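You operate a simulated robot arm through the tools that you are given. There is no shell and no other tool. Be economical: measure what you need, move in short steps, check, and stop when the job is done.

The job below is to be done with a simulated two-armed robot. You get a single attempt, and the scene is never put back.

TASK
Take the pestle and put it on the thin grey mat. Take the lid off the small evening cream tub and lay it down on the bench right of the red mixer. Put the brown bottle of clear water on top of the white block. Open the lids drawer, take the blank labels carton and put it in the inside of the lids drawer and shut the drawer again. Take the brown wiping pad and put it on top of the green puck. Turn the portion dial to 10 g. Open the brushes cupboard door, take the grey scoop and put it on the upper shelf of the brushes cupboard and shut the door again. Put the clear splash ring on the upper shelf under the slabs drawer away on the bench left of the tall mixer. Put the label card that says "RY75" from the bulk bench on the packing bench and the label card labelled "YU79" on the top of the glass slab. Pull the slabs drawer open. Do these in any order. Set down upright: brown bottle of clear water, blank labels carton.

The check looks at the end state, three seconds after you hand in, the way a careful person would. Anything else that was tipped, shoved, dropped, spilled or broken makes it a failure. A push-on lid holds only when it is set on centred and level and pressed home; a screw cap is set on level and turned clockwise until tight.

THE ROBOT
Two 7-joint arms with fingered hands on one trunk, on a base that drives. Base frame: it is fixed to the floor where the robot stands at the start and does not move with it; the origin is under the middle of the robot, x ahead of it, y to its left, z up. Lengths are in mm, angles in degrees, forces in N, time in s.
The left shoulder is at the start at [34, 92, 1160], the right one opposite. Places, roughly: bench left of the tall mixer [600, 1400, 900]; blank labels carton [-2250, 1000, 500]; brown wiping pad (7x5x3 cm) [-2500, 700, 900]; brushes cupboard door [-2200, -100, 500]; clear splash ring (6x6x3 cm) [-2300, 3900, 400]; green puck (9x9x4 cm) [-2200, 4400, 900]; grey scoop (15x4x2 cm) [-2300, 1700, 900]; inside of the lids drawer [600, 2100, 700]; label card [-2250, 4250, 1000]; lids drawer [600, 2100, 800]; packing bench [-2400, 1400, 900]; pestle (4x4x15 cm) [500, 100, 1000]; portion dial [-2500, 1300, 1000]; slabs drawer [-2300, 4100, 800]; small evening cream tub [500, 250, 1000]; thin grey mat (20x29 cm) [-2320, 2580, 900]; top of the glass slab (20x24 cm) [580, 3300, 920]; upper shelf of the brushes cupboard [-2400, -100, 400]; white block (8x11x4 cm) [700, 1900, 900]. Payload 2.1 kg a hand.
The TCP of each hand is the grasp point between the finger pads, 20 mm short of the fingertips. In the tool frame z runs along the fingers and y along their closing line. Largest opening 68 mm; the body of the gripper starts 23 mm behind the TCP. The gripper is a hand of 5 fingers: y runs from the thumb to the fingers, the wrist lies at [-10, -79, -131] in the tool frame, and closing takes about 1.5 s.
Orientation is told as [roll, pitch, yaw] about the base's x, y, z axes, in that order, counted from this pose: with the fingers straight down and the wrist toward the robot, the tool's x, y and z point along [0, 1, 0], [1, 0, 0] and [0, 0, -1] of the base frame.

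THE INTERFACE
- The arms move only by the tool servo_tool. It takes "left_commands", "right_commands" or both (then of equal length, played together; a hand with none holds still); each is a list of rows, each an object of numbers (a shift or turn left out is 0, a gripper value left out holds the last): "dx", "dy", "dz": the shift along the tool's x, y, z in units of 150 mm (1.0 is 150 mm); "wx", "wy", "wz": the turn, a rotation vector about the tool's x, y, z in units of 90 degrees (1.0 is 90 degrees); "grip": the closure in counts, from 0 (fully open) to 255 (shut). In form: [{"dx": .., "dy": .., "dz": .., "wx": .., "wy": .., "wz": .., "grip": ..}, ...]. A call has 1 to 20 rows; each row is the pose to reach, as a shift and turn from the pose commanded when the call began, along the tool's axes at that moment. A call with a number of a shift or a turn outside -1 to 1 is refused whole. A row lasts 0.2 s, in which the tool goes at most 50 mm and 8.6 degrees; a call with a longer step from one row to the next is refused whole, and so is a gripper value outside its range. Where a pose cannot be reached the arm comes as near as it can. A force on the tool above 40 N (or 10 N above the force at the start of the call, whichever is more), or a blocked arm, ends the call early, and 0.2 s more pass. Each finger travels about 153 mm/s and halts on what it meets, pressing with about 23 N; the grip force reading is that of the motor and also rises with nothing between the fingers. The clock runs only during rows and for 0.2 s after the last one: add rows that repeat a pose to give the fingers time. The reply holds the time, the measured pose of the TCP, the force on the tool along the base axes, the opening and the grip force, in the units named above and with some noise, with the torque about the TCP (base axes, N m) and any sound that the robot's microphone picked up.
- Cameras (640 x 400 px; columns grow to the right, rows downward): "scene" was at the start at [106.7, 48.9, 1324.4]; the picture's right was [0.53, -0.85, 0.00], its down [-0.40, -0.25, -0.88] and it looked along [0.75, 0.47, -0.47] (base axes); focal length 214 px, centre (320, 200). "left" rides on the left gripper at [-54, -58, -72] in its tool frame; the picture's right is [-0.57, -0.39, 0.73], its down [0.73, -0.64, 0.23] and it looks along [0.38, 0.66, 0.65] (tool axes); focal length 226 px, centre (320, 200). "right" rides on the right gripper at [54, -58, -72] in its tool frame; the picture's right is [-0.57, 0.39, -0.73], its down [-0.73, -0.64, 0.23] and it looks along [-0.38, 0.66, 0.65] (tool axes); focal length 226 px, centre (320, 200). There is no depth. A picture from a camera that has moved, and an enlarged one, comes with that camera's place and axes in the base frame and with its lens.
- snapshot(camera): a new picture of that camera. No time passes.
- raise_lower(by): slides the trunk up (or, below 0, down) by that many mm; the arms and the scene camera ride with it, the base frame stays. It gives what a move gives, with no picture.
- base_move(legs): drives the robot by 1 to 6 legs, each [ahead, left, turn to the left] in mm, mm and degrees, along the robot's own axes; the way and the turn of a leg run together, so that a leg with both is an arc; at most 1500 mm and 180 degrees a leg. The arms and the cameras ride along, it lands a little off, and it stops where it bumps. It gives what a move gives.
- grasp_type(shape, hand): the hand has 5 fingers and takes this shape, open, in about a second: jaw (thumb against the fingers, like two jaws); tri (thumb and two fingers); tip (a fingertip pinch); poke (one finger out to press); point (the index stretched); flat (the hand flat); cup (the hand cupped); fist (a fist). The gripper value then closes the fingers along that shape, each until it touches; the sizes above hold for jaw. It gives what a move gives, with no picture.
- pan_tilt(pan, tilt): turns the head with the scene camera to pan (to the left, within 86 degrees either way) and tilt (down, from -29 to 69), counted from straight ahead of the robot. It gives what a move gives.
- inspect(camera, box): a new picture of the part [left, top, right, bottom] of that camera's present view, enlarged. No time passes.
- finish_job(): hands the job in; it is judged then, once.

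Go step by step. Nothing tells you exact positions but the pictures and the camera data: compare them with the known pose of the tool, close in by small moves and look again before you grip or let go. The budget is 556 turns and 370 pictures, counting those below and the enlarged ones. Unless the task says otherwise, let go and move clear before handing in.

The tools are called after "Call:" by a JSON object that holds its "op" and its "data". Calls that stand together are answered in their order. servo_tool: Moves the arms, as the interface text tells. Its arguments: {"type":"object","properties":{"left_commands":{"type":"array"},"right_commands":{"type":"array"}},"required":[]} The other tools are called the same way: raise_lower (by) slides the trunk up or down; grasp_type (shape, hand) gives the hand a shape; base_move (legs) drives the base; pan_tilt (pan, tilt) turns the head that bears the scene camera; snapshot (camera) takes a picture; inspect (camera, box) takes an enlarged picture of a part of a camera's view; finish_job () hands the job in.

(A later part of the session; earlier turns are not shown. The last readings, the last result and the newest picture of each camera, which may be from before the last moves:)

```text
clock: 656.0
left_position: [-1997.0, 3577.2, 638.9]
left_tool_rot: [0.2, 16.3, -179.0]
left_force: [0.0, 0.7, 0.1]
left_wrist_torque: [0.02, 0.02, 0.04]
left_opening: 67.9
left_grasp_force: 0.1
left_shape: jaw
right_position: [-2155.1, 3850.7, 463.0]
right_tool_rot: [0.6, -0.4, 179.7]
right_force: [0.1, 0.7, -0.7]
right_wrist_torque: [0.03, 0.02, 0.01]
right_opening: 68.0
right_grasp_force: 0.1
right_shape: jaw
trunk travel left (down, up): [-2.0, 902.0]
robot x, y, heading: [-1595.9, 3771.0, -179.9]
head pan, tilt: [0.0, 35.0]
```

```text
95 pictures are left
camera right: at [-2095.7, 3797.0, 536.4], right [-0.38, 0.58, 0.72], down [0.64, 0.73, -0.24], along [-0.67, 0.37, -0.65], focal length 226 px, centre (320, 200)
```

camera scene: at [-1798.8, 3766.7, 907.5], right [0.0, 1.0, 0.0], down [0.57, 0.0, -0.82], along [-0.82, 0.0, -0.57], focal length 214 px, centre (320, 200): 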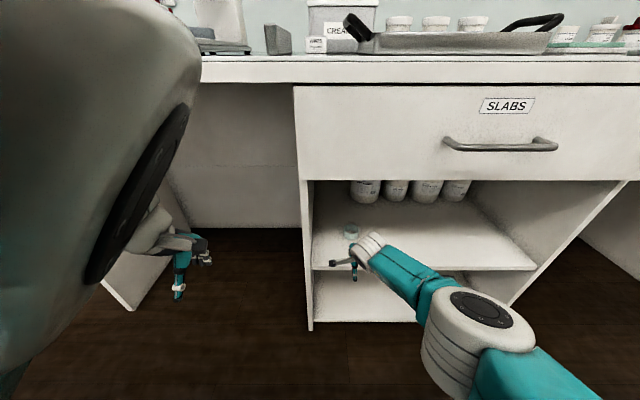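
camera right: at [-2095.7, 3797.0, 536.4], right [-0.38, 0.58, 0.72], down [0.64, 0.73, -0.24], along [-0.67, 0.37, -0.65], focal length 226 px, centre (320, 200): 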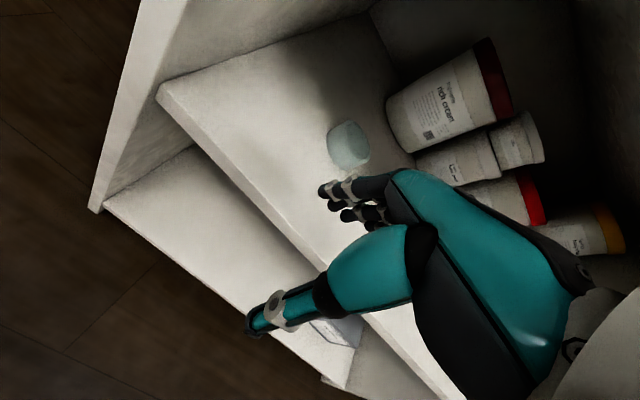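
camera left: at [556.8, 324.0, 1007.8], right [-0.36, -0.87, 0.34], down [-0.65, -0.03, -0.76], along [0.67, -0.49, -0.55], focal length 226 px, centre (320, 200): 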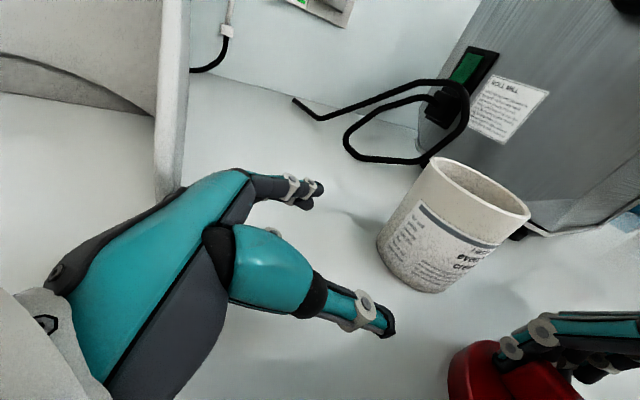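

Call:
{"op": "servo_tool", "data": {"right_commands": [{"dx": -0.12}, {"dx": -0.12}]}}

Call:
{"op": "base_move", "data": {"legs": [[110, 0, 0]]}}

Call:
{"op": "snapshot", "data": {"camera": "right"}}

Call:
{"op": "snapshot", "data": {"camera": "scene"}}

```text
clock: 656.6
left_position: [-1998.1, 3577.2, 641.0]
left_tool_rot: [0.2, 16.3, -178.8]
left_force: [0.7, 0.3, -0.2]
left_wrist_torque: [0.0, 0.01, 0.0]
left_opening: 67.9
left_grasp_force: 0.0
left_shape: jaw
right_position: [-2154.4, 3869.5, 463.0]
right_tool_rot: [0.6, -0.4, 179.7]
right_force: [-0.5, 0.6, 0.3]
right_wrist_torque: [-0.04, -0.01, 0.0]
right_opening: 68.0
right_grasp_force: 0.0
right_shape: jaw
trunk travel left (down, up): [-2.0, 902.0]
robot x, y, heading: [-1595.0, 3768.5, -180.0]
head pan, tilt: [0.0, 35.0]
```

```text
clock: 657.8
left_position: [-2108.7, 3576.9, 640.7]
left_tool_rot: [0.2, 16.3, -178.9]
left_force: [-0.1, 0.5, -0.2]
left_wrist_torque: [0.01, -0.03, -0.03]
left_opening: 67.9
left_grasp_force: 0.0
left_shape: jaw
right_position: [-2264.7, 3867.4, 463.3]
right_tool_rot: [0.7, -0.4, 179.8]
right_force: [0.2, -0.6, 0.3]
right_wrist_torque: [0.0, 0.01, 0.0]
right_opening: 67.7
right_grasp_force: 0.2
right_shape: jaw
trunk travel left (down, up): [-2.0, 902.0]
robot x, y, heading: [-1704.1, 3765.7, -180.0]
head pan, tilt: [0.0, 35.0]
```

```text
94 pictures are left
camera right: at [-2205.7, 3815.0, 535.9], right [-0.38, 0.58, 0.72], down [0.64, 0.73, -0.24], along [-0.67, 0.37, -0.65], focal length 226 px, centre (320, 200)
```

right: 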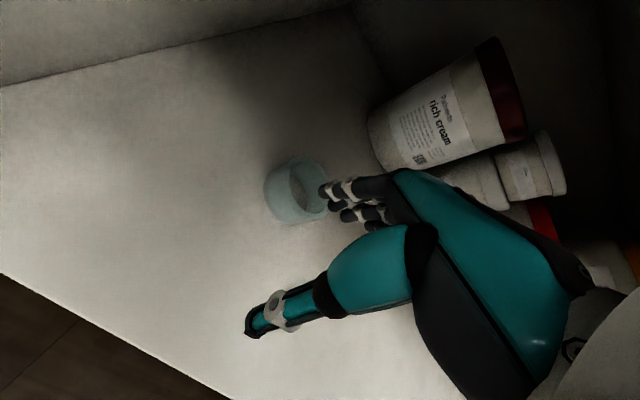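

```text
93 pictures are left
camera scene: at [-1908.7, 3766.7, 907.6], right [0.0, 1.0, 0.0], down [0.57, 0.0, -0.82], along [-0.82, 0.0, -0.57], focal length 214 px, centre (320, 200)
```

scene: 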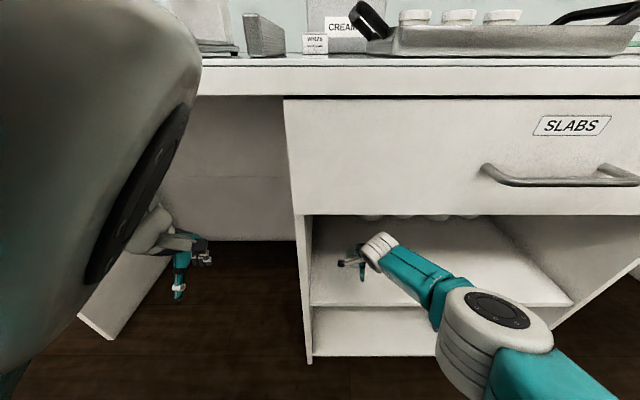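

Call:
{"op": "base_move", "data": {"legs": [[62, 0, 0]]}}

Call:
{"op": "snapshot", "data": {"camera": "right"}}

```text
clock: 658.8
left_position: [-2170.4, 3576.7, 640.8]
left_tool_rot: [0.1, 16.4, -179.0]
left_force: [0.1, -0.3, -0.1]
left_wrist_torque: [0.01, -0.03, 0.02]
left_opening: 67.9
left_grasp_force: 0.1
left_shape: jaw
right_position: [-2327.0, 3869.2, 463.5]
right_tool_rot: [0.7, -0.5, 179.8]
right_force: [-0.2, 0.0, -0.6]
right_wrist_torque: [-0.02, 0.03, 0.01]
right_opening: 67.9
right_grasp_force: 0.1
right_shape: jaw
trunk travel left (down, up): [-2.0, 902.0]
robot x, y, heading: [-1769.4, 3767.9, -179.8]
head pan, tilt: [0.0, 35.0]
```

```text
92 pictures are left
camera right: at [-2268.1, 3814.6, 535.9], right [-0.38, 0.58, 0.72], down [0.64, 0.73, -0.24], along [-0.67, 0.37, -0.65], focal length 226 px, centre (320, 200)
```

right: 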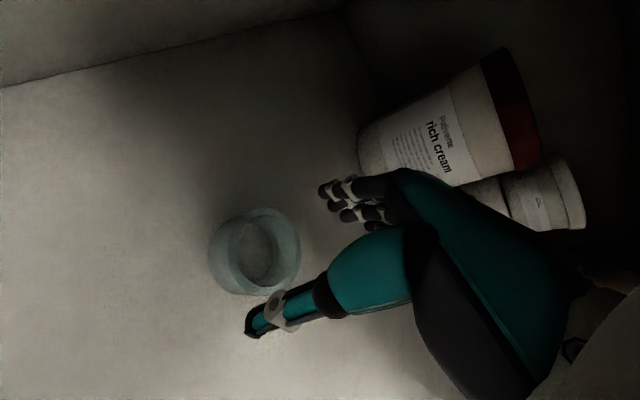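

The ring is centred under the hand. Lowering around it and gripping.

Call:
{"op": "servo_tool", "data": {"right_commands": [{"dz": 0.08}, {"dz": 0.16}, {"dz": 0.23}, {"dz": 0.29}, {"dz": 0.32}]}}

Call:
{"op": "snapshot", "data": {"camera": "right"}}

```text
clock: 660.0
left_position: [-2169.9, 3577.8, 639.9]
left_tool_rot: [0.2, 16.2, -178.8]
left_force: [0.2, 0.2, 0.5]
left_wrist_torque: [0.0, 0.03, -0.03]
left_opening: 67.9
left_grasp_force: 0.1
left_shape: jaw
right_position: [-2313.9, 3873.8, 424.5]
right_tool_rot: [0.7, -0.5, 179.6]
right_force: [-0.3, -1.1, -0.2]
right_wrist_torque: [-0.01, -0.02, 0.01]
right_opening: 68.0
right_grasp_force: 0.0
right_shape: jaw
right hand out of reach, approached as far as the arm can: row 2, 3, 4, 5
trunk travel left (down, up): [-2.0, 902.0]
robot x, y, heading: [-1768.3, 3768.1, -179.6]
head pan, tilt: [0.0, 35.0]
```

```text
91 pictures are left
camera right: at [-2254.0, 3819.1, 496.5], right [-0.38, 0.58, 0.72], down [0.64, 0.73, -0.24], along [-0.67, 0.37, -0.65], focal length 226 px, centre (320, 200)
```

right: 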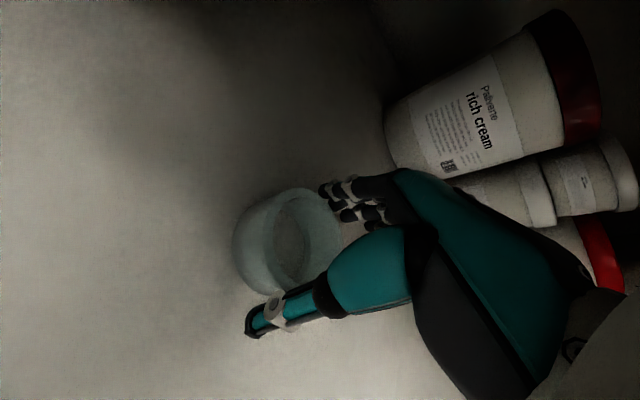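

Reach-limited; raising, moving the base 22 mm closer and retrying.

Call:
{"op": "servo_tool", "data": {"right_commands": [{"dz": -0.1}, {"dz": -0.2}, {"dz": -0.2}]}}

Call:
{"op": "base_move", "data": {"legs": [[30, 4, 0]]}}

Call:
{"op": "snapshot", "data": {"camera": "right"}}

```text
clock: 660.8
left_position: [-2170.6, 3578.2, 640.3]
left_tool_rot: [0.1, 16.3, -178.9]
left_force: [0.0, 0.1, -0.1]
left_wrist_torque: [-0.01, 0.01, 0.01]
left_opening: 67.9
left_grasp_force: 0.0
left_shape: jaw
right_position: [-2312.7, 3874.3, 454.4]
right_tool_rot: [0.7, -0.4, 179.6]
right_force: [0.7, 0.0, 0.0]
right_wrist_torque: [-0.01, -0.01, 0.02]
right_opening: 67.9
right_grasp_force: 0.0
right_shape: jaw
trunk travel left (down, up): [-2.0, 902.0]
robot x, y, heading: [-1767.1, 3766.7, -180.0]
head pan, tilt: [0.0, 35.0]
```

```text
clock: 661.6
left_position: [-2199.2, 3572.7, 641.4]
left_tool_rot: [0.2, 16.3, -178.9]
left_force: [0.3, -0.5, 0.2]
left_wrist_torque: [0.0, 0.0, 0.0]
left_opening: 67.8
left_grasp_force: 0.1
left_shape: jaw
right_position: [-2342.1, 3870.0, 454.5]
right_tool_rot: [0.8, -0.4, 179.8]
right_force: [0.1, 0.5, -0.3]
right_wrist_torque: [0.02, 0.02, -0.02]
right_opening: 67.8
right_grasp_force: 0.1
right_shape: jaw
trunk travel left (down, up): [-2.0, 902.0]
robot x, y, heading: [-1797.9, 3761.6, -180.1]
head pan, tilt: [0.0, 35.0]
```

```text
90 pictures are left
camera right: at [-2283.5, 3815.5, 526.3], right [-0.38, 0.58, 0.72], down [0.64, 0.73, -0.24], along [-0.67, 0.37, -0.65], focal length 226 px, centre (320, 200)
```

right: 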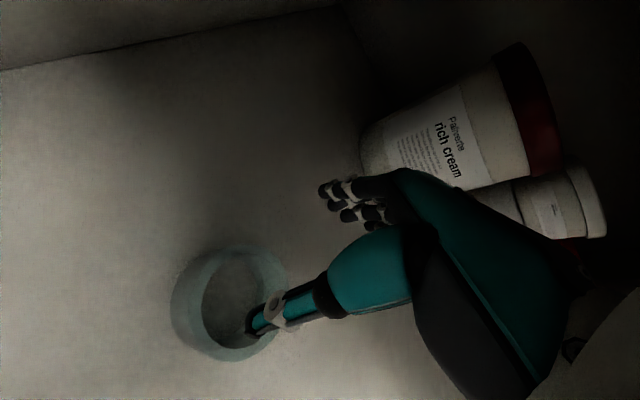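

The ring's centre is now about (-2311,3871). Recentring and lowering.

Call:
{"op": "servo_tool", "data": {"right_commands": [{"dy": -0.2}, {"dy": -0.2}]}}

Call:
{"op": "snapshot", "data": {"camera": "right"}}

```text
clock: 662.2
left_position: [-2200.0, 3572.9, 639.2]
left_tool_rot: [0.1, 16.4, -178.8]
left_force: [0.2, -0.2, 0.3]
left_wrist_torque: [0.01, -0.03, 0.0]
left_opening: 67.8
left_grasp_force: 0.1
left_shape: jaw
right_position: [-2312.9, 3870.6, 453.7]
right_tool_rot: [0.7, -0.4, 179.6]
right_force: [-0.8, -0.4, 0.0]
right_wrist_torque: [-0.02, -0.03, -0.01]
right_opening: 68.3
right_grasp_force: 0.2
right_shape: jaw
trunk travel left (down, up): [-2.0, 902.0]
robot x, y, heading: [-1797.8, 3763.6, -179.7]
head pan, tilt: [0.0, 35.0]
```

```text
89 pictures are left
camera right: at [-2253.4, 3815.4, 526.5], right [-0.38, 0.58, 0.72], down [0.64, 0.73, -0.24], along [-0.67, 0.37, -0.65], focal length 226 px, centre (320, 200)
```

right: 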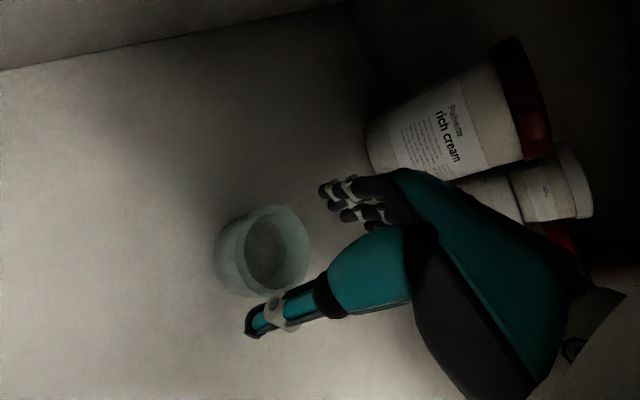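

Call:
{"op": "servo_tool", "data": {"right_commands": [{"dz": 0.07}, {"dz": 0.14}, {"dz": 0.2}, {"dz": 0.25}, {"dz": 0.27}]}}

Call:
{"op": "snapshot", "data": {"camera": "right"}}

```text
clock: 663.5
left_position: [-2199.8, 3572.8, 640.8]
left_tool_rot: [0.2, 16.3, -178.9]
left_force: [-0.3, -0.5, -0.2]
left_wrist_torque: [-0.03, 0.01, -0.01]
left_opening: 67.9
left_grasp_force: 0.0
left_shape: jaw
right_position: [-2312.0, 3870.0, 412.5]
right_tool_rot: [0.7, -0.4, 179.8]
right_force: [-0.8, 0.0, 0.7]
right_wrist_torque: [-0.03, 0.0, -0.02]
right_opening: 67.6
right_grasp_force: 0.2
right_shape: jaw
trunk travel left (down, up): [-2.0, 902.0]
robot x, y, heading: [-1799.6, 3764.8, -179.8]
head pan, tilt: [0.0, 35.0]
```

```text
88 pictures are left
camera right: at [-2253.6, 3815.0, 486.0], right [-0.38, 0.58, 0.72], down [0.64, 0.73, -0.24], along [-0.67, 0.37, -0.65], focal length 226 px, centre (320, 200)
```

right: 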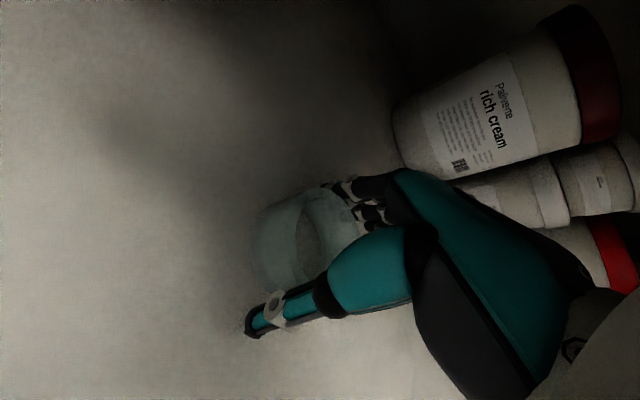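

The ring is between thumb and fingers. Closing and lifting.

Call:
{"op": "servo_tool", "data": {"right_commands": [{"grip": 60}, {"grip": 120}, {"grip": 200}, {"grip": 255}, {"grip": 255}, {"grip": 255}, {"grip": 255}, {"grip": 255}, {"dz": -0.06}, {"dz": -0.12}, {"dz": -0.12}]}}

Call:
{"op": "snapshot", "data": {"camera": "right"}}

```text
clock: 665.9
left_position: [-2200.5, 3573.0, 641.2]
left_tool_rot: [0.3, 16.3, -178.9]
left_force: [0.3, -0.1, 0.1]
left_wrist_torque: [-0.04, 0.0, 0.0]
left_opening: 67.8
left_grasp_force: 0.0
left_shape: jaw
right_position: [-2312.7, 3869.3, 431.9]
right_tool_rot: [0.8, -0.5, 179.7]
right_force: [1.1, -0.1, -0.3]
right_wrist_torque: [-0.01, -0.01, -0.04]
right_opening: 46.9
right_grasp_force: 23.2
right_shape: jaw
trunk travel left (down, up): [-2.0, 902.0]
robot x, y, heading: [-1799.5, 3762.0, -180.0]
head pan, tilt: [0.0, 35.0]
```

```text
87 pictures are left
camera right: at [-2253.5, 3814.8, 504.4], right [-0.38, 0.58, 0.72], down [0.64, 0.73, -0.24], along [-0.67, 0.37, -0.65], focal length 226 px, centre (320, 200)
```

right: 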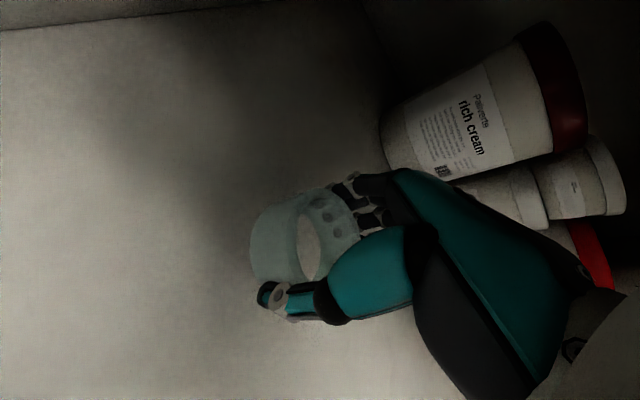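

The ring is held. Backing out, then raising the trunk and retracting the right arm; next, pulling the slabs drawer open with the left hand.

Call:
{"op": "base_move", "data": {"legs": [[-330, 0, 0]]}}

Call:
{"op": "raise_lower", "data": {"by": 198}}

Call:
{"op": "servo_tool", "data": {"right_commands": [{"dy": -0.2, "dz": -0.2}, {"dy": -0.4, "dz": -0.4}, {"dy": -0.6, "dz": -0.6}, {"dy": -0.8, "dz": -0.8}, {"dy": -0.95, "dz": -1.0}, {"dy": -0.95, "dz": -1.0}]}}

Call:
{"op": "servo_tool", "data": {"right_commands": [{"dz": -0.3}, {"dz": -0.6}, {"dz": -0.9}, {"dz": -1.0}, {"dz": -1.0}]}}

Call:
{"op": "snapshot", "data": {"camera": "right"}}

```text
clock: 668.0
left_position: [-1868.8, 3573.7, 639.8]
left_tool_rot: [0.2, 16.2, -178.9]
left_force: [-1.0, 0.8, 0.2]
left_wrist_torque: [0.01, -0.03, -0.01]
left_opening: 68.0
left_grasp_force: 0.1
left_shape: jaw
right_position: [-1979.4, 3869.7, 431.5]
right_tool_rot: [0.7, -0.5, 179.6]
right_force: [-0.2, 0.3, 1.1]
right_wrist_torque: [0.02, -0.03, 0.01]
right_opening: 46.9
right_grasp_force: 23.1
right_shape: jaw
trunk travel left (down, up): [-2.0, 902.0]
robot x, y, heading: [-1469.4, 3762.0, -179.8]
head pan, tilt: [0.0, 35.0]
```

```text
clock: 670.2
left_position: [-1869.2, 3572.5, 837.5]
left_tool_rot: [0.2, 16.2, -178.9]
left_force: [0.2, -0.5, 0.0]
left_wrist_torque: [0.0, 0.01, -0.03]
left_opening: 67.9
left_grasp_force: 0.0
left_shape: jaw
right_position: [-1981.3, 3870.4, 634.0]
right_tool_rot: [0.8, -0.9, 179.8]
right_force: [0.2, 0.5, -0.1]
right_wrist_torque: [0.0, 0.0, -0.01]
right_opening: 47.0
right_grasp_force: 23.0
right_shape: jaw
trunk travel left (down, up): [-200.0, 704.0]
robot x, y, heading: [-1464.8, 3764.5, -180.1]
head pan, tilt: [0.0, 35.0]
```

```text
clock: 671.6
left_position: [-1868.9, 3574.3, 837.9]
left_tool_rot: [0.2, 16.2, -178.9]
left_force: [-1.0, 0.1, -0.1]
left_wrist_torque: [-0.02, -0.01, -0.05]
left_opening: 67.5
left_grasp_force: 0.0
left_shape: jaw
right_position: [-1835.7, 3871.5, 781.2]
right_tool_rot: [0.7, -1.0, 179.5]
right_force: [0.4, -0.7, -0.4]
right_wrist_torque: [0.01, 0.0, -0.01]
right_opening: 46.8
right_grasp_force: 23.1
right_shape: jaw
trunk travel left (down, up): [-200.0, 704.0]
robot x, y, heading: [-1467.3, 3763.3, -180.1]
head pan, tilt: [0.0, 35.0]
```

```text
clock: 672.8
left_position: [-1869.5, 3573.2, 838.6]
left_tool_rot: [0.2, 16.3, -178.9]
left_force: [-0.7, -0.1, -0.8]
left_wrist_torque: [0.02, -0.01, 0.02]
left_opening: 67.6
left_grasp_force: 0.1
left_shape: jaw
right_position: [-1833.0, 3871.8, 933.0]
right_tool_rot: [0.7, -0.9, 179.7]
right_force: [0.6, 0.1, -0.6]
right_wrist_torque: [-0.01, -0.02, 0.03]
right_opening: 46.9
right_grasp_force: 23.1
right_shape: jaw
trunk travel left (down, up): [-200.0, 704.0]
robot x, y, heading: [-1469.1, 3761.5, -180.1]
head pan, tilt: [0.0, 35.0]
```

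```text
86 pictures are left
camera right: at [-1773.4, 3817.7, 1004.8], right [-0.37, 0.58, 0.73], down [0.64, 0.73, -0.25], along [-0.67, 0.37, -0.64], focal length 226 px, centre (320, 200)
```

right: 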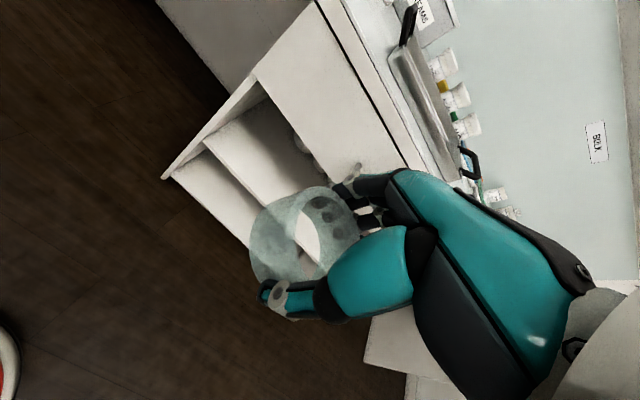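

Call:
{"op": "servo_tool", "data": {"left_commands": [{"wx": -0.08}, {"wx": -0.16}, {"wx": -0.24}, {"wx": -0.29}, {"wx": -0.29}]}}

Call:
{"op": "base_move", "data": {"legs": [[0, -480, 0], [120, 0, 0]]}}

Call:
{"op": "snapshot", "data": {"camera": "left"}}

Call:
{"op": "snapshot", "data": {"camera": "scene"}}

```text
clock: 674.0
left_position: [-1869.7, 3566.4, 839.7]
left_tool_rot: [0.2, -9.7, -179.0]
left_force: [-0.5, -0.4, 0.1]
left_wrist_torque: [0.02, -0.01, 0.05]
left_opening: 67.9
left_grasp_force: 0.1
left_shape: jaw
left hand out of reach, approached as far as the arm can: row 3, 4, 5
right_position: [-1831.8, 3871.8, 931.7]
right_tool_rot: [0.7, -0.9, 179.8]
right_force: [-0.7, 0.6, -0.4]
right_wrist_torque: [0.02, 0.0, 0.02]
right_opening: 46.7
right_grasp_force: 23.5
right_shape: jaw
trunk travel left (down, up): [-200.0, 704.0]
robot x, y, heading: [-1468.9, 3766.2, -179.7]
head pan, tilt: [0.0, 35.0]
```

```text
clock: 677.7
left_position: [-1988.2, 4049.7, 838.3]
left_tool_rot: [0.1, -9.9, -179.4]
left_force: [0.4, -0.3, 0.6]
left_wrist_torque: [0.02, 0.03, 0.04]
left_opening: 67.9
left_grasp_force: 0.2
left_shape: jaw
right_position: [-1952.1, 4354.7, 932.5]
right_tool_rot: [0.7, -0.8, 179.3]
right_force: [-0.3, -0.1, 0.2]
right_wrist_torque: [0.0, -0.01, 0.01]
right_opening: 46.7
right_grasp_force: 23.1
right_shape: jaw
trunk travel left (down, up): [-200.0, 704.0]
robot x, y, heading: [-1590.6, 4246.5, 180.0]
head pan, tilt: [0.0, 35.0]
```

```text
85 pictures are left
camera left: at [-1922.7, 4105.6, 899.6], right [0.25, 0.57, -0.78], down [0.6, -0.73, -0.33], along [-0.76, -0.39, -0.52], focal length 226 px, centre (320, 200)
```

left: 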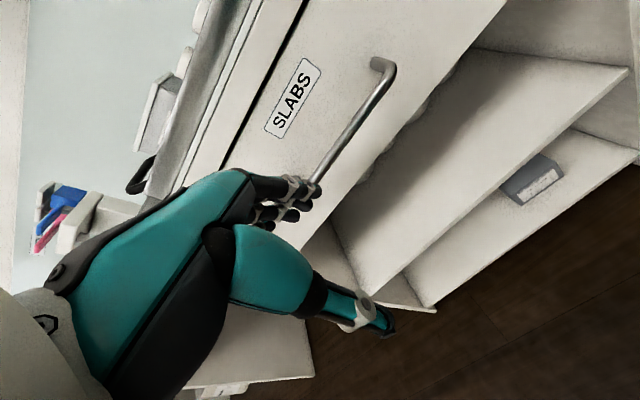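

```text
84 pictures are left
camera scene: at [-1736.7, 4244.4, 1111.1], right [0.0, 1.0, 0.0], down [0.57, 0.0, -0.82], along [-0.82, 0.0, -0.57], focal length 214 px, centre (320, 200)
```

scene: 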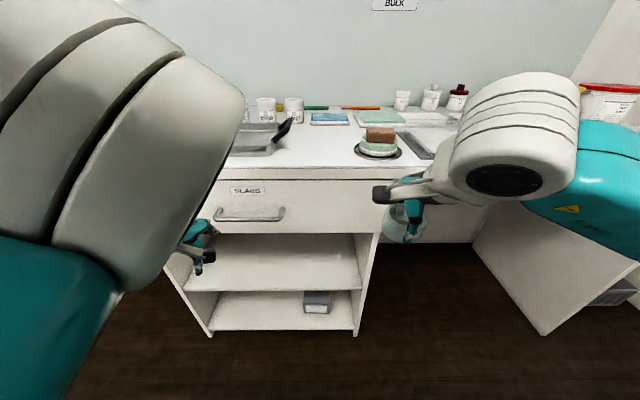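

Call:
{"op": "servo_tool", "data": {"left_commands": [{"wx": -0.08}, {"wx": -0.16}, {"wx": -0.24}, {"wx": -0.32}, {"wx": -0.36}, {"wx": -0.36}]}}

Call:
{"op": "servo_tool", "data": {"left_commands": [{"dy": -0.1, "dz": 0.1}, {"dy": -0.2, "dz": 0.2}, {"dy": -0.28, "dz": 0.28}, {"dy": -0.28, "dz": 0.28}]}}

Call:
{"op": "snapshot", "data": {"camera": "left"}}

```text
clock: 679.1
left_position: [-1990.9, 4045.2, 837.6]
left_tool_rot: [0.1, -42.2, -179.5]
left_force: [0.6, 0.4, 0.5]
left_wrist_torque: [-0.01, -0.03, 0.0]
left_opening: 67.9
left_grasp_force: 0.1
left_shape: jaw
left hand out of reach, approached as far as the arm can: row 2, 3, 4, 5, 6
right_position: [-1952.1, 4354.4, 932.9]
right_tool_rot: [0.7, -0.9, 179.4]
right_force: [0.4, -0.2, 0.0]
right_wrist_torque: [0.02, -0.02, -0.01]
right_opening: 46.6
right_grasp_force: 23.1
right_shape: jaw
trunk travel left (down, up): [-200.0, 704.0]
robot x, y, heading: [-1584.9, 4243.3, 179.8]
head pan, tilt: [0.0, 35.0]
```

```text
clock: 680.1
left_position: [-1986.8, 4046.2, 778.6]
left_tool_rot: [0.3, -42.1, -179.4]
left_force: [0.5, -0.3, -0.7]
left_wrist_torque: [0.03, -0.02, 0.0]
left_opening: 67.6
left_grasp_force: 0.1
left_shape: jaw
right_position: [-1952.2, 4355.1, 932.4]
right_tool_rot: [0.7, -0.9, 179.3]
right_force: [0.6, 0.2, -0.6]
right_wrist_torque: [0.0, 0.03, 0.06]
right_opening: 46.5
right_grasp_force: 22.9
right_shape: jaw
trunk travel left (down, up): [-200.0, 704.0]
robot x, y, heading: [-1589.9, 4243.1, 179.8]
head pan, tilt: [0.0, 35.0]
```

```text
83 pictures are left
camera left: at [-1898.1, 4101.8, 793.4], right [-0.21, 0.56, -0.8], down [0.33, -0.73, -0.6], along [-0.92, -0.39, -0.03], focal length 226 px, centre (320, 200)
```

left: 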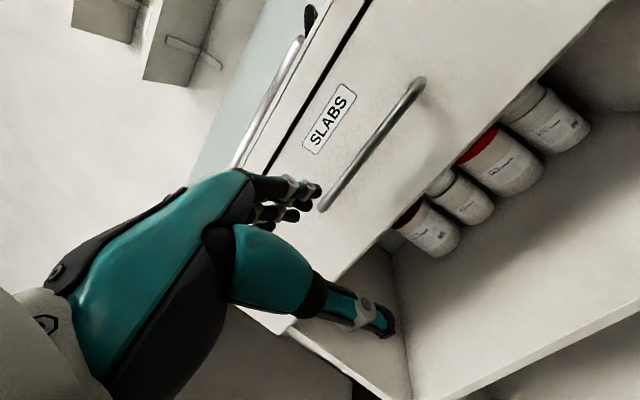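

The SLABS bar is at z≈777, y 3994–4150. Driving ahead to engage it.

Call:
{"op": "base_move", "data": {"legs": [[138, 0, 0]]}}

Call:
{"op": "snapshot", "data": {"camera": "left"}}

```text
clock: 681.4
left_position: [-2125.8, 4046.0, 779.0]
left_tool_rot: [0.2, -42.2, -179.4]
left_force: [-0.3, -0.5, -0.3]
left_wrist_torque: [-0.01, 0.0, 0.02]
left_opening: 67.9
left_grasp_force: 0.1
left_shape: jaw
right_position: [-2089.5, 4355.5, 933.3]
right_tool_rot: [0.7, -1.0, 179.4]
right_force: [-0.3, -0.5, -0.6]
right_wrist_torque: [-0.04, 0.0, 0.03]
right_opening: 46.7
right_grasp_force: 22.6
right_shape: jaw
trunk travel left (down, up): [-200.0, 704.0]
robot x, y, heading: [-1723.5, 4247.3, 179.9]
head pan, tilt: [0.0, 35.0]
```

```text
82 pictures are left
camera left: at [-2036.4, 4102.3, 793.7], right [-0.21, 0.56, -0.8], down [0.33, -0.73, -0.6], along [-0.92, -0.39, -0.03], focal length 226 px, centre (320, 200)
```

left: 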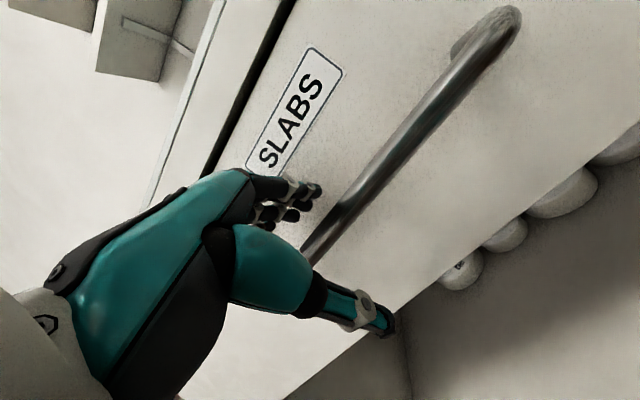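

The bar passes between thumb and fingers. A little further, then closing.

Call:
{"op": "base_move", "data": {"legs": [[18, 0, 0]]}}

Call:
{"op": "servo_tool", "data": {"left_commands": [{"grip": 80}, {"grip": 160}, {"grip": 255}, {"grip": 255}, {"grip": 255}, {"grip": 255}, {"grip": 255}, {"grip": 255}]}}

Call:
{"op": "base_move", "data": {"legs": [[-240, 0, 0]]}}

Call:
{"op": "snapshot", "data": {"camera": "scene"}}

```text
clock: 682.3
left_position: [-2137.3, 4045.4, 779.6]
left_tool_rot: [0.2, -41.9, -179.1]
left_force: [23.6, 2.9, 6.0]
left_wrist_torque: [-0.05, 0.4, -0.01]
left_opening: 62.7
left_grasp_force: 0.1
left_shape: jaw
right_position: [-2103.9, 4353.2, 934.6]
right_tool_rot: [0.7, -1.1, 179.6]
right_force: [0.4, -0.1, -0.3]
right_wrist_torque: [-0.03, 0.03, 0.03]
right_opening: 46.5
right_grasp_force: 22.8
right_shape: jaw
trunk travel left (down, up): [-200.0, 704.0]
robot x, y, heading: [-1739.3, 4242.6, 180.0]
head pan, tilt: [0.0, 35.0]
stopped in leg 1: the force on the tool passed its limit at 45 N (the readings are from after the stop); the commanded pose is now the measured one
```

```text
clock: 684.1
left_position: [-2140.7, 4044.6, 777.8]
left_tool_rot: [0.3, -42.0, -179.1]
left_force: [2.6, 2.9, -10.8]
left_wrist_torque: [-0.04, 0.1, -0.03]
left_opening: 2.1
left_grasp_force: 23.1
left_shape: jaw
right_position: [-2107.3, 4353.7, 931.8]
right_tool_rot: [0.6, -0.9, 179.5]
right_force: [0.7, -0.8, -0.2]
right_wrist_torque: [-0.01, 0.01, -0.01]
right_opening: 46.5
right_grasp_force: 22.7
right_shape: jaw
trunk travel left (down, up): [-200.0, 704.0]
robot x, y, heading: [-1743.7, 4244.3, 179.8]
head pan, tilt: [0.0, 35.0]
```

```text
clock: 685.9
left_position: [-1900.2, 4043.9, 777.8]
left_tool_rot: [0.2, -41.9, -179.2]
left_force: [0.3, 4.4, -12.5]
left_wrist_torque: [-0.01, 0.09, -0.04]
left_opening: 2.4
left_grasp_force: 22.8
left_shape: jaw
right_position: [-1867.3, 4353.3, 931.4]
right_tool_rot: [0.7, -0.9, 179.5]
right_force: [0.4, -0.6, 0.0]
right_wrist_torque: [-0.02, -0.01, 0.03]
right_opening: 46.6
right_grasp_force: 23.5
right_shape: jaw
trunk travel left (down, up): [-200.0, 704.0]
robot x, y, heading: [-1502.6, 4241.5, 179.9]
head pan, tilt: [0.0, 35.0]
```

```text
81 pictures are left
camera scene: at [-1651.7, 4244.3, 1110.9], right [0.0, 1.0, 0.0], down [0.57, 0.0, -0.82], along [-0.82, 0.0, -0.57], focal length 214 px, centre (320, 200)
```

scene: 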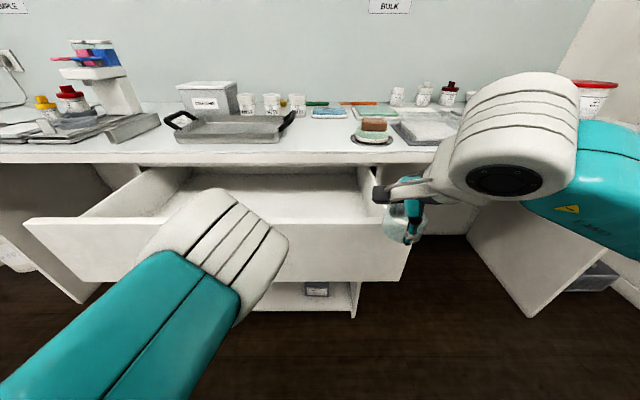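

The slabs drawer is open about 240 mm; pulling a bit further, then releasing.

Call:
{"op": "base_move", "data": {"legs": [[-60, 0, 0]]}}

Call:
{"op": "servo_tool", "data": {"left_commands": [{"grip": 150}, {"grip": 50}, {"grip": 0}, {"grip": 0}, {"grip": 0}, {"grip": 0}, {"grip": 0}, {"grip": 0}]}}

Call:
{"op": "snapshot", "data": {"camera": "left"}}

```text
clock: 686.9
left_position: [-1839.0, 4043.6, 778.5]
left_tool_rot: [0.2, -41.8, -179.1]
left_force: [-0.1, 3.6, -12.4]
left_wrist_torque: [-0.03, 0.08, -0.01]
left_opening: 2.4
left_grasp_force: 22.8
left_shape: jaw
right_position: [-1805.9, 4352.5, 932.6]
right_tool_rot: [0.8, -0.9, 179.6]
right_force: [0.3, -1.1, 0.1]
right_wrist_torque: [0.01, 0.02, -0.04]
right_opening: 46.6
right_grasp_force: 22.9
right_shape: jaw
trunk travel left (down, up): [-200.0, 704.0]
robot x, y, heading: [-1443.0, 4243.0, 179.8]
head pan, tilt: [0.0, 35.0]
```

```text
clock: 688.6
left_position: [-1838.6, 4043.8, 778.6]
left_tool_rot: [0.3, -41.9, -179.1]
left_force: [0.2, 0.4, 0.3]
left_wrist_torque: [-0.03, -0.01, -0.02]
left_opening: 68.2
left_grasp_force: 0.0
left_shape: jaw
right_position: [-1806.6, 4353.7, 931.7]
right_tool_rot: [0.7, -1.0, 179.6]
right_force: [-0.1, 0.4, 0.4]
right_wrist_torque: [0.02, -0.03, 0.01]
right_opening: 46.5
right_grasp_force: 23.0
right_shape: jaw
trunk travel left (down, up): [-200.0, 704.0]
robot x, y, heading: [-1441.7, 4245.5, 179.7]
head pan, tilt: [0.0, 35.0]
```

```text
80 pictures are left
camera left: at [-1750.8, 4100.6, 793.2], right [-0.21, 0.56, -0.8], down [0.34, -0.73, -0.6], along [-0.92, -0.39, -0.04], focal length 226 px, centre (320, 200)
```

left: 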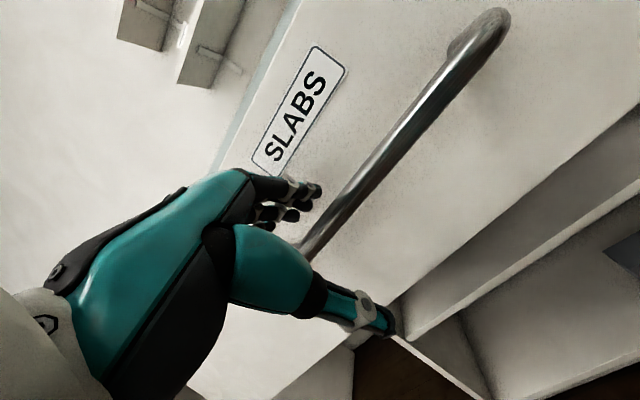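

Withdrawing the hand up and back along the finger direction, then backing away.

Call:
{"op": "servo_tool", "data": {"left_commands": [{"dz": -0.1}, {"dz": -0.2}, {"dz": -0.3}, {"dz": -0.4}, {"dz": -0.4}]}}

Call:
{"op": "base_move", "data": {"legs": [[-150, 0, 0]]}}

Call:
{"op": "snapshot", "data": {"camera": "scene"}}

```text
clock: 689.9
left_position: [-1797.6, 4044.6, 823.3]
left_tool_rot: [0.3, -41.9, -179.1]
left_force: [0.4, 0.2, -0.3]
left_wrist_torque: [0.01, 0.02, 0.0]
left_opening: 68.0
left_grasp_force: 0.0
left_shape: jaw
right_position: [-1807.3, 4353.6, 932.4]
right_tool_rot: [0.8, -1.0, 179.6]
right_force: [-0.2, 1.0, -0.7]
right_wrist_torque: [-0.01, -0.03, 0.01]
right_opening: 46.6
right_grasp_force: 22.9
right_shape: jaw
trunk travel left (down, up): [-200.0, 704.0]
robot x, y, heading: [-1442.6, 4245.4, 179.9]
head pan, tilt: [0.0, 35.0]
```

```text
clock: 691.2
left_position: [-1650.5, 4045.1, 822.8]
left_tool_rot: [0.0, -41.9, -179.1]
left_force: [0.4, 0.6, -1.3]
left_wrist_torque: [-0.01, 0.02, 0.02]
left_opening: 67.9
left_grasp_force: 0.2
left_shape: jaw
right_position: [-1657.0, 4354.2, 932.5]
right_tool_rot: [0.7, -0.9, 179.6]
right_force: [-0.6, -0.7, -0.1]
right_wrist_torque: [0.05, 0.02, -0.02]
right_opening: 46.4
right_grasp_force: 22.7
right_shape: jaw
trunk travel left (down, up): [-200.0, 704.0]
robot x, y, heading: [-1291.7, 4242.9, 180.1]
head pan, tilt: [0.0, 35.0]
```

```text
79 pictures are left
camera scene: at [-1441.8, 4243.9, 1111.0], right [0.0, 1.0, 0.0], down [0.57, 0.0, -0.82], along [-0.82, 0.0, -0.57], focal length 214 px, centre (320, 200)
```

scene: 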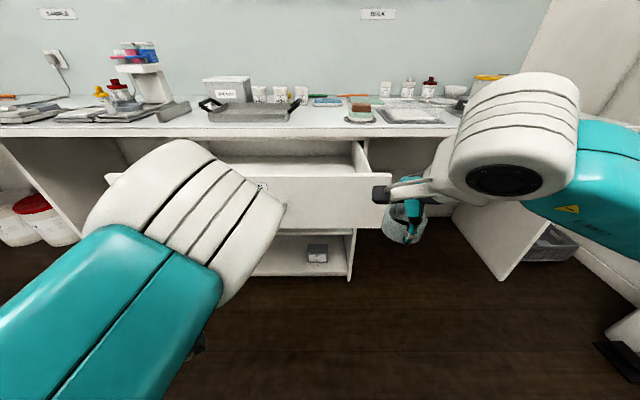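

The slabs drawer stays open. Now carrying the ring to the bench left of the tall mixer.

Call:
{"op": "raise_lower", "data": {"by": 200}}

Call:
{"op": "servo_tool", "data": {"left_commands": [{"wx": 0.09}, {"wx": 0.18}, {"wx": 0.27}, {"wx": 0.36}, {"wx": 0.45}, {"wx": 0.466}]}}

Call:
{"op": "base_move", "data": {"legs": [[0, 0, 180], [570, -1410, 0], [570, -1410, 0]]}}

Call:
{"op": "snapshot", "data": {"camera": "scene"}}

```text
clock: 693.4
left_position: [-1648.3, 4043.8, 1024.4]
left_tool_rot: [0.1, -41.9, -179.2]
left_force: [1.5, 0.9, 0.1]
left_wrist_torque: [0.0, 0.0, 0.0]
left_opening: 67.7
left_grasp_force: 0.0
left_shape: jaw
right_position: [-1658.2, 4353.3, 1132.0]
right_tool_rot: [0.7, -0.9, 179.6]
right_force: [0.5, -0.2, 0.5]
right_wrist_torque: [0.01, 0.01, 0.02]
right_opening: 46.9
right_grasp_force: 23.0
right_shape: jaw
trunk travel left (down, up): [-400.0, 504.0]
robot x, y, heading: [-1289.0, 4244.4, 180.0]
head pan, tilt: [0.0, 35.0]
```

```text
clock: 694.8
left_position: [-1648.9, 4044.0, 1023.8]
left_tool_rot: [0.2, 0.1, -179.0]
left_force: [-0.3, -0.4, 0.4]
left_wrist_torque: [-0.01, -0.01, -0.04]
left_opening: 68.1
left_grasp_force: 0.0
left_shape: jaw
right_position: [-1655.8, 4352.9, 1132.2]
right_tool_rot: [0.8, -0.9, 179.6]
right_force: [0.0, 0.5, -0.1]
right_wrist_torque: [-0.02, -0.02, -0.01]
right_opening: 46.5
right_grasp_force: 22.6
right_shape: jaw
trunk travel left (down, up): [-400.0, 504.0]
robot x, y, heading: [-1291.2, 4251.1, 180.0]
head pan, tilt: [0.0, 35.0]
```

```text
refused: leg 2 is longer than a leg can be; nothing moved
```

```text
78 pictures are left
camera scene: at [-1409.5, 4243.9, 1313.1], right [0.0, 1.0, 0.0], down [0.57, 0.0, -0.82], along [-0.82, 0.0, -0.57], focal length 214 px, centre (320, 200)
```

scene: 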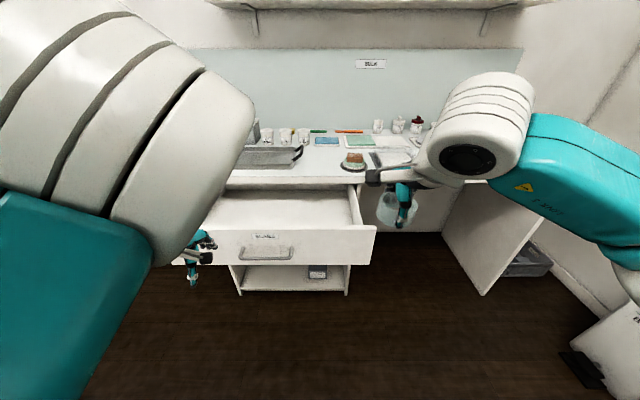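

Call:
{"op": "base_move", "data": {"legs": [[-350, 300, 0], [0, 0, 180], [400, -1250, 0], [400, -1250, 0]]}}

Call:
{"op": "snapshot", "data": {"camera": "scene"}}

```text
clock: 717.2
left_position: [178.4, 1637.6, 1023.6]
left_tool_rot: [0.2, 0.1, -1.0]
left_force: [-0.6, 0.4, -0.6]
left_wrist_torque: [0.0, 0.0, -0.02]
left_opening: 67.8
left_grasp_force: 0.1
left_shape: jaw
right_position: [176.3, 1328.9, 1132.2]
right_tool_rot: [0.7, -1.0, -2.3]
right_force: [0.0, 0.7, 1.2]
right_wrist_torque: [0.01, 0.0, -0.01]
right_opening: 46.4
right_grasp_force: 22.9
right_shape: jaw
trunk travel left (down, up): [-400.0, 504.0]
robot x, y, heading: [-183.8, 1450.3, -2.4]
head pan, tilt: [0.0, 35.0]
```

```text
77 pictures are left
camera scene: at [-69.2, 1446.4, 1313.1], right [-0.03, -1.0, 0.0], down [-0.57, 0.02, -0.82], along [0.82, -0.03, -0.57], focal length 214 px, centre (320, 200)
```

scene: 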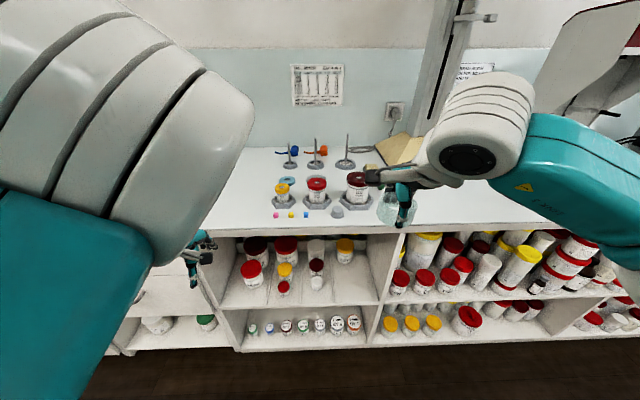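

Call:
{"op": "inspect", "data": {"camera": "scene", "box": [230, 130, 430, 250]}}

```text
3.20 times, centred on (330, 190) of scene
camera zoom: at [-69.2, 1446.4, 1313.1], right [-0.03, -1.0, 0.0], down [-0.57, 0.02, -0.82], along [0.82, -0.03, -0.57], focal length 686 px, centre (288, 232)
```

zoom: 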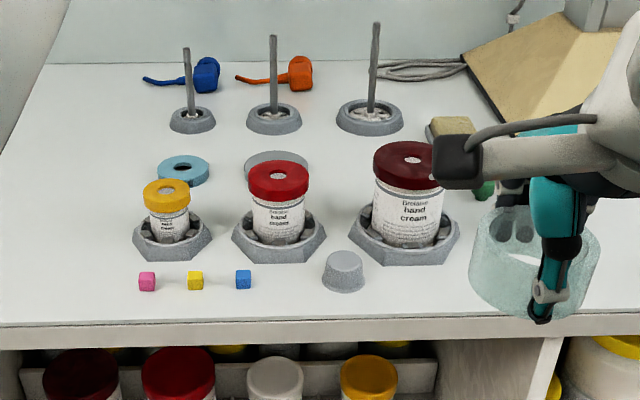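

There's clear bench between the dark-red jar's stand and the tall mixer, around (435,1238). Driving in to place the ring there.

Call:
{"op": "base_move", "data": {"legs": [[0, -105, 2.4], [225, 0, 0]]}}

Call:
{"op": "snapshot", "data": {"camera": "right"}}

Call:
{"op": "snapshot", "data": {"camera": "scene"}}

```text
clock: 719.7
left_position: [394.3, 1548.0, 1023.2]
left_tool_rot: [0.1, 0.0, 1.4]
left_force: [0.1, 0.3, 0.8]
left_wrist_torque: [0.04, 0.01, 0.03]
left_opening: 68.0
left_grasp_force: 0.1
left_shape: jaw
right_position: [404.9, 1237.6, 1133.0]
right_tool_rot: [0.7, -0.9, 0.0]
right_force: [0.3, -0.6, -0.5]
right_wrist_torque: [0.0, 0.04, -0.02]
right_opening: 46.4
right_grasp_force: 22.7
right_shape: jaw
trunk travel left (down, up): [-400.0, 504.0]
robot x, y, heading: [34.8, 1344.9, 0.5]
head pan, tilt: [0.0, 35.0]
```

```text
75 pictures are left
camera right: at [344.4, 1291.6, 1204.3], right [0.38, -0.58, 0.73], down [-0.64, -0.73, -0.25], along [0.67, -0.37, -0.64], focal length 226 px, centre (320, 200)
```

right: 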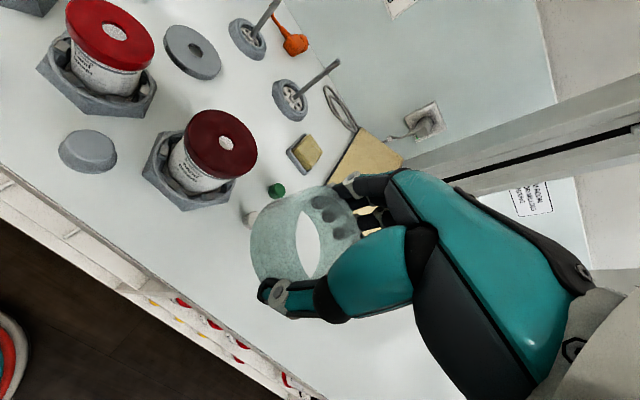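

```text
74 pictures are left
camera scene: at [154.1, 1347.2, 1313.1], right [0.01, -1.0, 0.0], down [-0.57, 0.0, -0.82], along [0.82, 0.01, -0.57], focal length 214 px, centre (320, 200)
```

scene: 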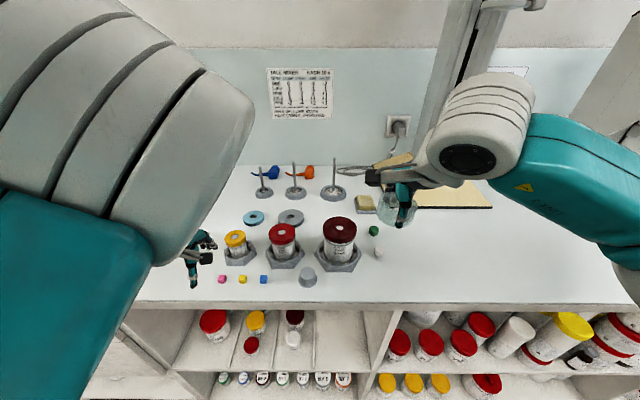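

Free spot confirmed. Moving 30 mm forward and lowering.

Call:
{"op": "servo_tool", "data": {"right_commands": [{"dy": 0.2, "wx": 0.01}, {"dy": 0.2, "dz": 0.3, "wx": 0.01}, {"dy": 0.2, "dz": 0.6, "wx": 0.01}, {"dy": 0.2, "dz": 0.9, "wx": 0.01}, {"dy": 0.2, "dz": 1.0, "wx": 0.01}, {"dy": 0.2, "dz": 1.0, "wx": 0.01}]}}

Call:
{"op": "snapshot", "data": {"camera": "right"}}

```text
clock: 721.1
left_position: [393.1, 1548.2, 1023.4]
left_tool_rot: [0.1, 0.1, 1.4]
left_force: [-0.2, 0.1, -0.9]
left_wrist_torque: [0.02, -0.02, 0.0]
left_opening: 67.7
left_grasp_force: 0.0
left_shape: jaw
right_position: [436.1, 1241.6, 982.3]
right_tool_rot: [0.7, 0.0, 0.1]
right_force: [-0.3, 0.6, -1.7]
right_wrist_torque: [-0.02, 0.0, 0.01]
right_opening: 46.1
right_grasp_force: 22.4
right_shape: jaw
trunk travel left (down, up): [-400.0, 504.0]
robot x, y, heading: [37.1, 1349.7, 0.1]
head pan, tilt: [0.0, 35.0]
```

```text
73 pictures are left
camera right: at [378.2, 1294.5, 1055.0], right [0.39, -0.58, 0.72], down [-0.64, -0.73, -0.24], along [0.66, -0.37, -0.65], focal length 226 px, centre (320, 200)
```

right: 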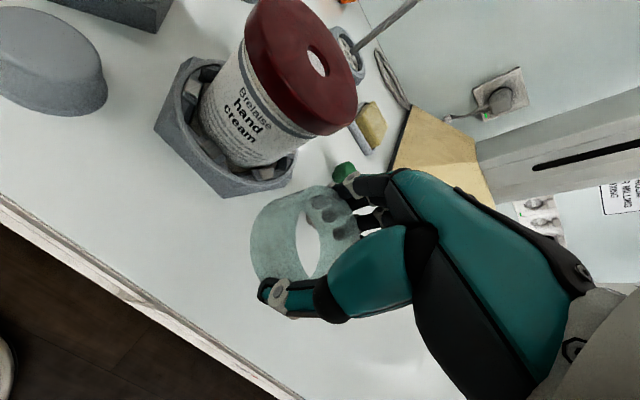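

Call:
{"op": "servo_tool", "data": {"right_commands": [{"dx": -0.07, "dz": 0.1}, {"dx": -0.07, "dz": 0.2}, {"dx": -0.07, "dz": 0.28}, {"dx": -0.07, "dz": 0.33}, {"dx": -0.07, "dz": 0.37}, {"dx": -0.07, "dz": 0.4}]}}

Call:
{"op": "snapshot", "data": {"camera": "right"}}

```text
clock: 722.5
left_position: [393.0, 1549.0, 1023.2]
left_tool_rot: [0.1, 0.0, 1.5]
left_force: [0.8, 0.1, 0.3]
left_wrist_torque: [-0.02, -0.02, -0.05]
left_opening: 68.0
left_grasp_force: 0.0
left_shape: jaw
right_position: [435.4, 1230.6, 924.1]
right_tool_rot: [0.7, -0.1, 0.1]
right_force: [-0.3, 0.4, 3.5]
right_wrist_torque: [0.03, -0.07, 0.02]
right_opening: 46.0
right_grasp_force: 23.3
right_shape: jaw
trunk travel left (down, up): [-400.0, 504.0]
robot x, y, heading: [34.9, 1347.8, 0.4]
head pan, tilt: [0.0, 35.0]
```

```text
72 pictures are left
camera right: at [377.5, 1284.1, 995.8], right [0.39, -0.57, 0.72], down [-0.64, -0.73, -0.24], along [0.67, -0.37, -0.65], focal length 226 px, centre (320, 200)
```

right: 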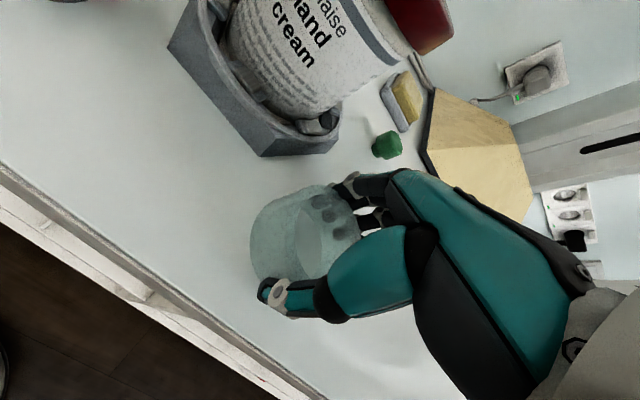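

Contact with the bench. Releasing gently and lifting straight up.

Call:
{"op": "servo_tool", "data": {"right_commands": [{"grip": 220}, {"grip": 180}, {"grip": 130}, {"grip": 80}, {"grip": 40}, {"grip": 0}, {"grip": 0}, {"grip": 0}, {"grip": 0}, {"dz": -0.08, "grip": 0}, {"dz": -0.25, "grip": 0}, {"dz": -0.5, "grip": 0}, {"dz": -0.8, "grip": 0}, {"dz": -1.0, "grip": 0}]}}

Call:
{"op": "snapshot", "data": {"camera": "right"}}

```text
clock: 725.5
left_position: [392.8, 1548.3, 1022.9]
left_tool_rot: [0.0, 0.1, 1.4]
left_force: [0.4, 0.4, 0.2]
left_wrist_torque: [-0.02, -0.04, 0.0]
left_opening: 68.0
left_grasp_force: 0.1
left_shape: jaw
right_position: [435.2, 1227.6, 1073.9]
right_tool_rot: [0.7, 0.1, 0.2]
right_force: [-0.1, 0.2, -0.5]
right_wrist_torque: [-0.02, 0.03, -0.04]
right_opening: 68.0
right_grasp_force: 0.0
right_shape: jaw
trunk travel left (down, up): [-400.0, 504.0]
robot x, y, heading: [35.4, 1343.5, 0.6]
head pan, tilt: [0.0, 35.0]
```

```text
71 pictures are left
camera right: at [377.8, 1281.5, 1146.3], right [0.39, -0.57, 0.72], down [-0.64, -0.73, -0.24], along [0.66, -0.37, -0.65], focal length 226 px, centre (320, 200)
```

right: 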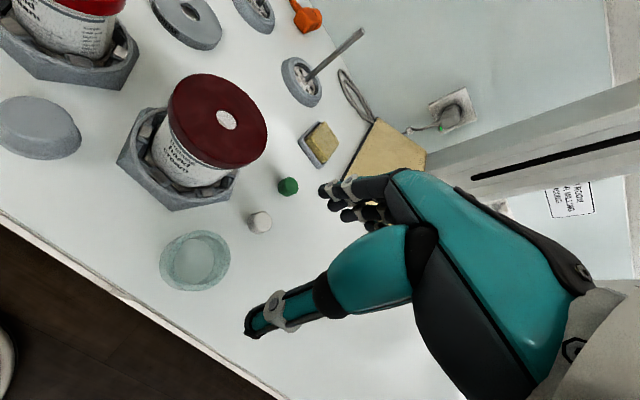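

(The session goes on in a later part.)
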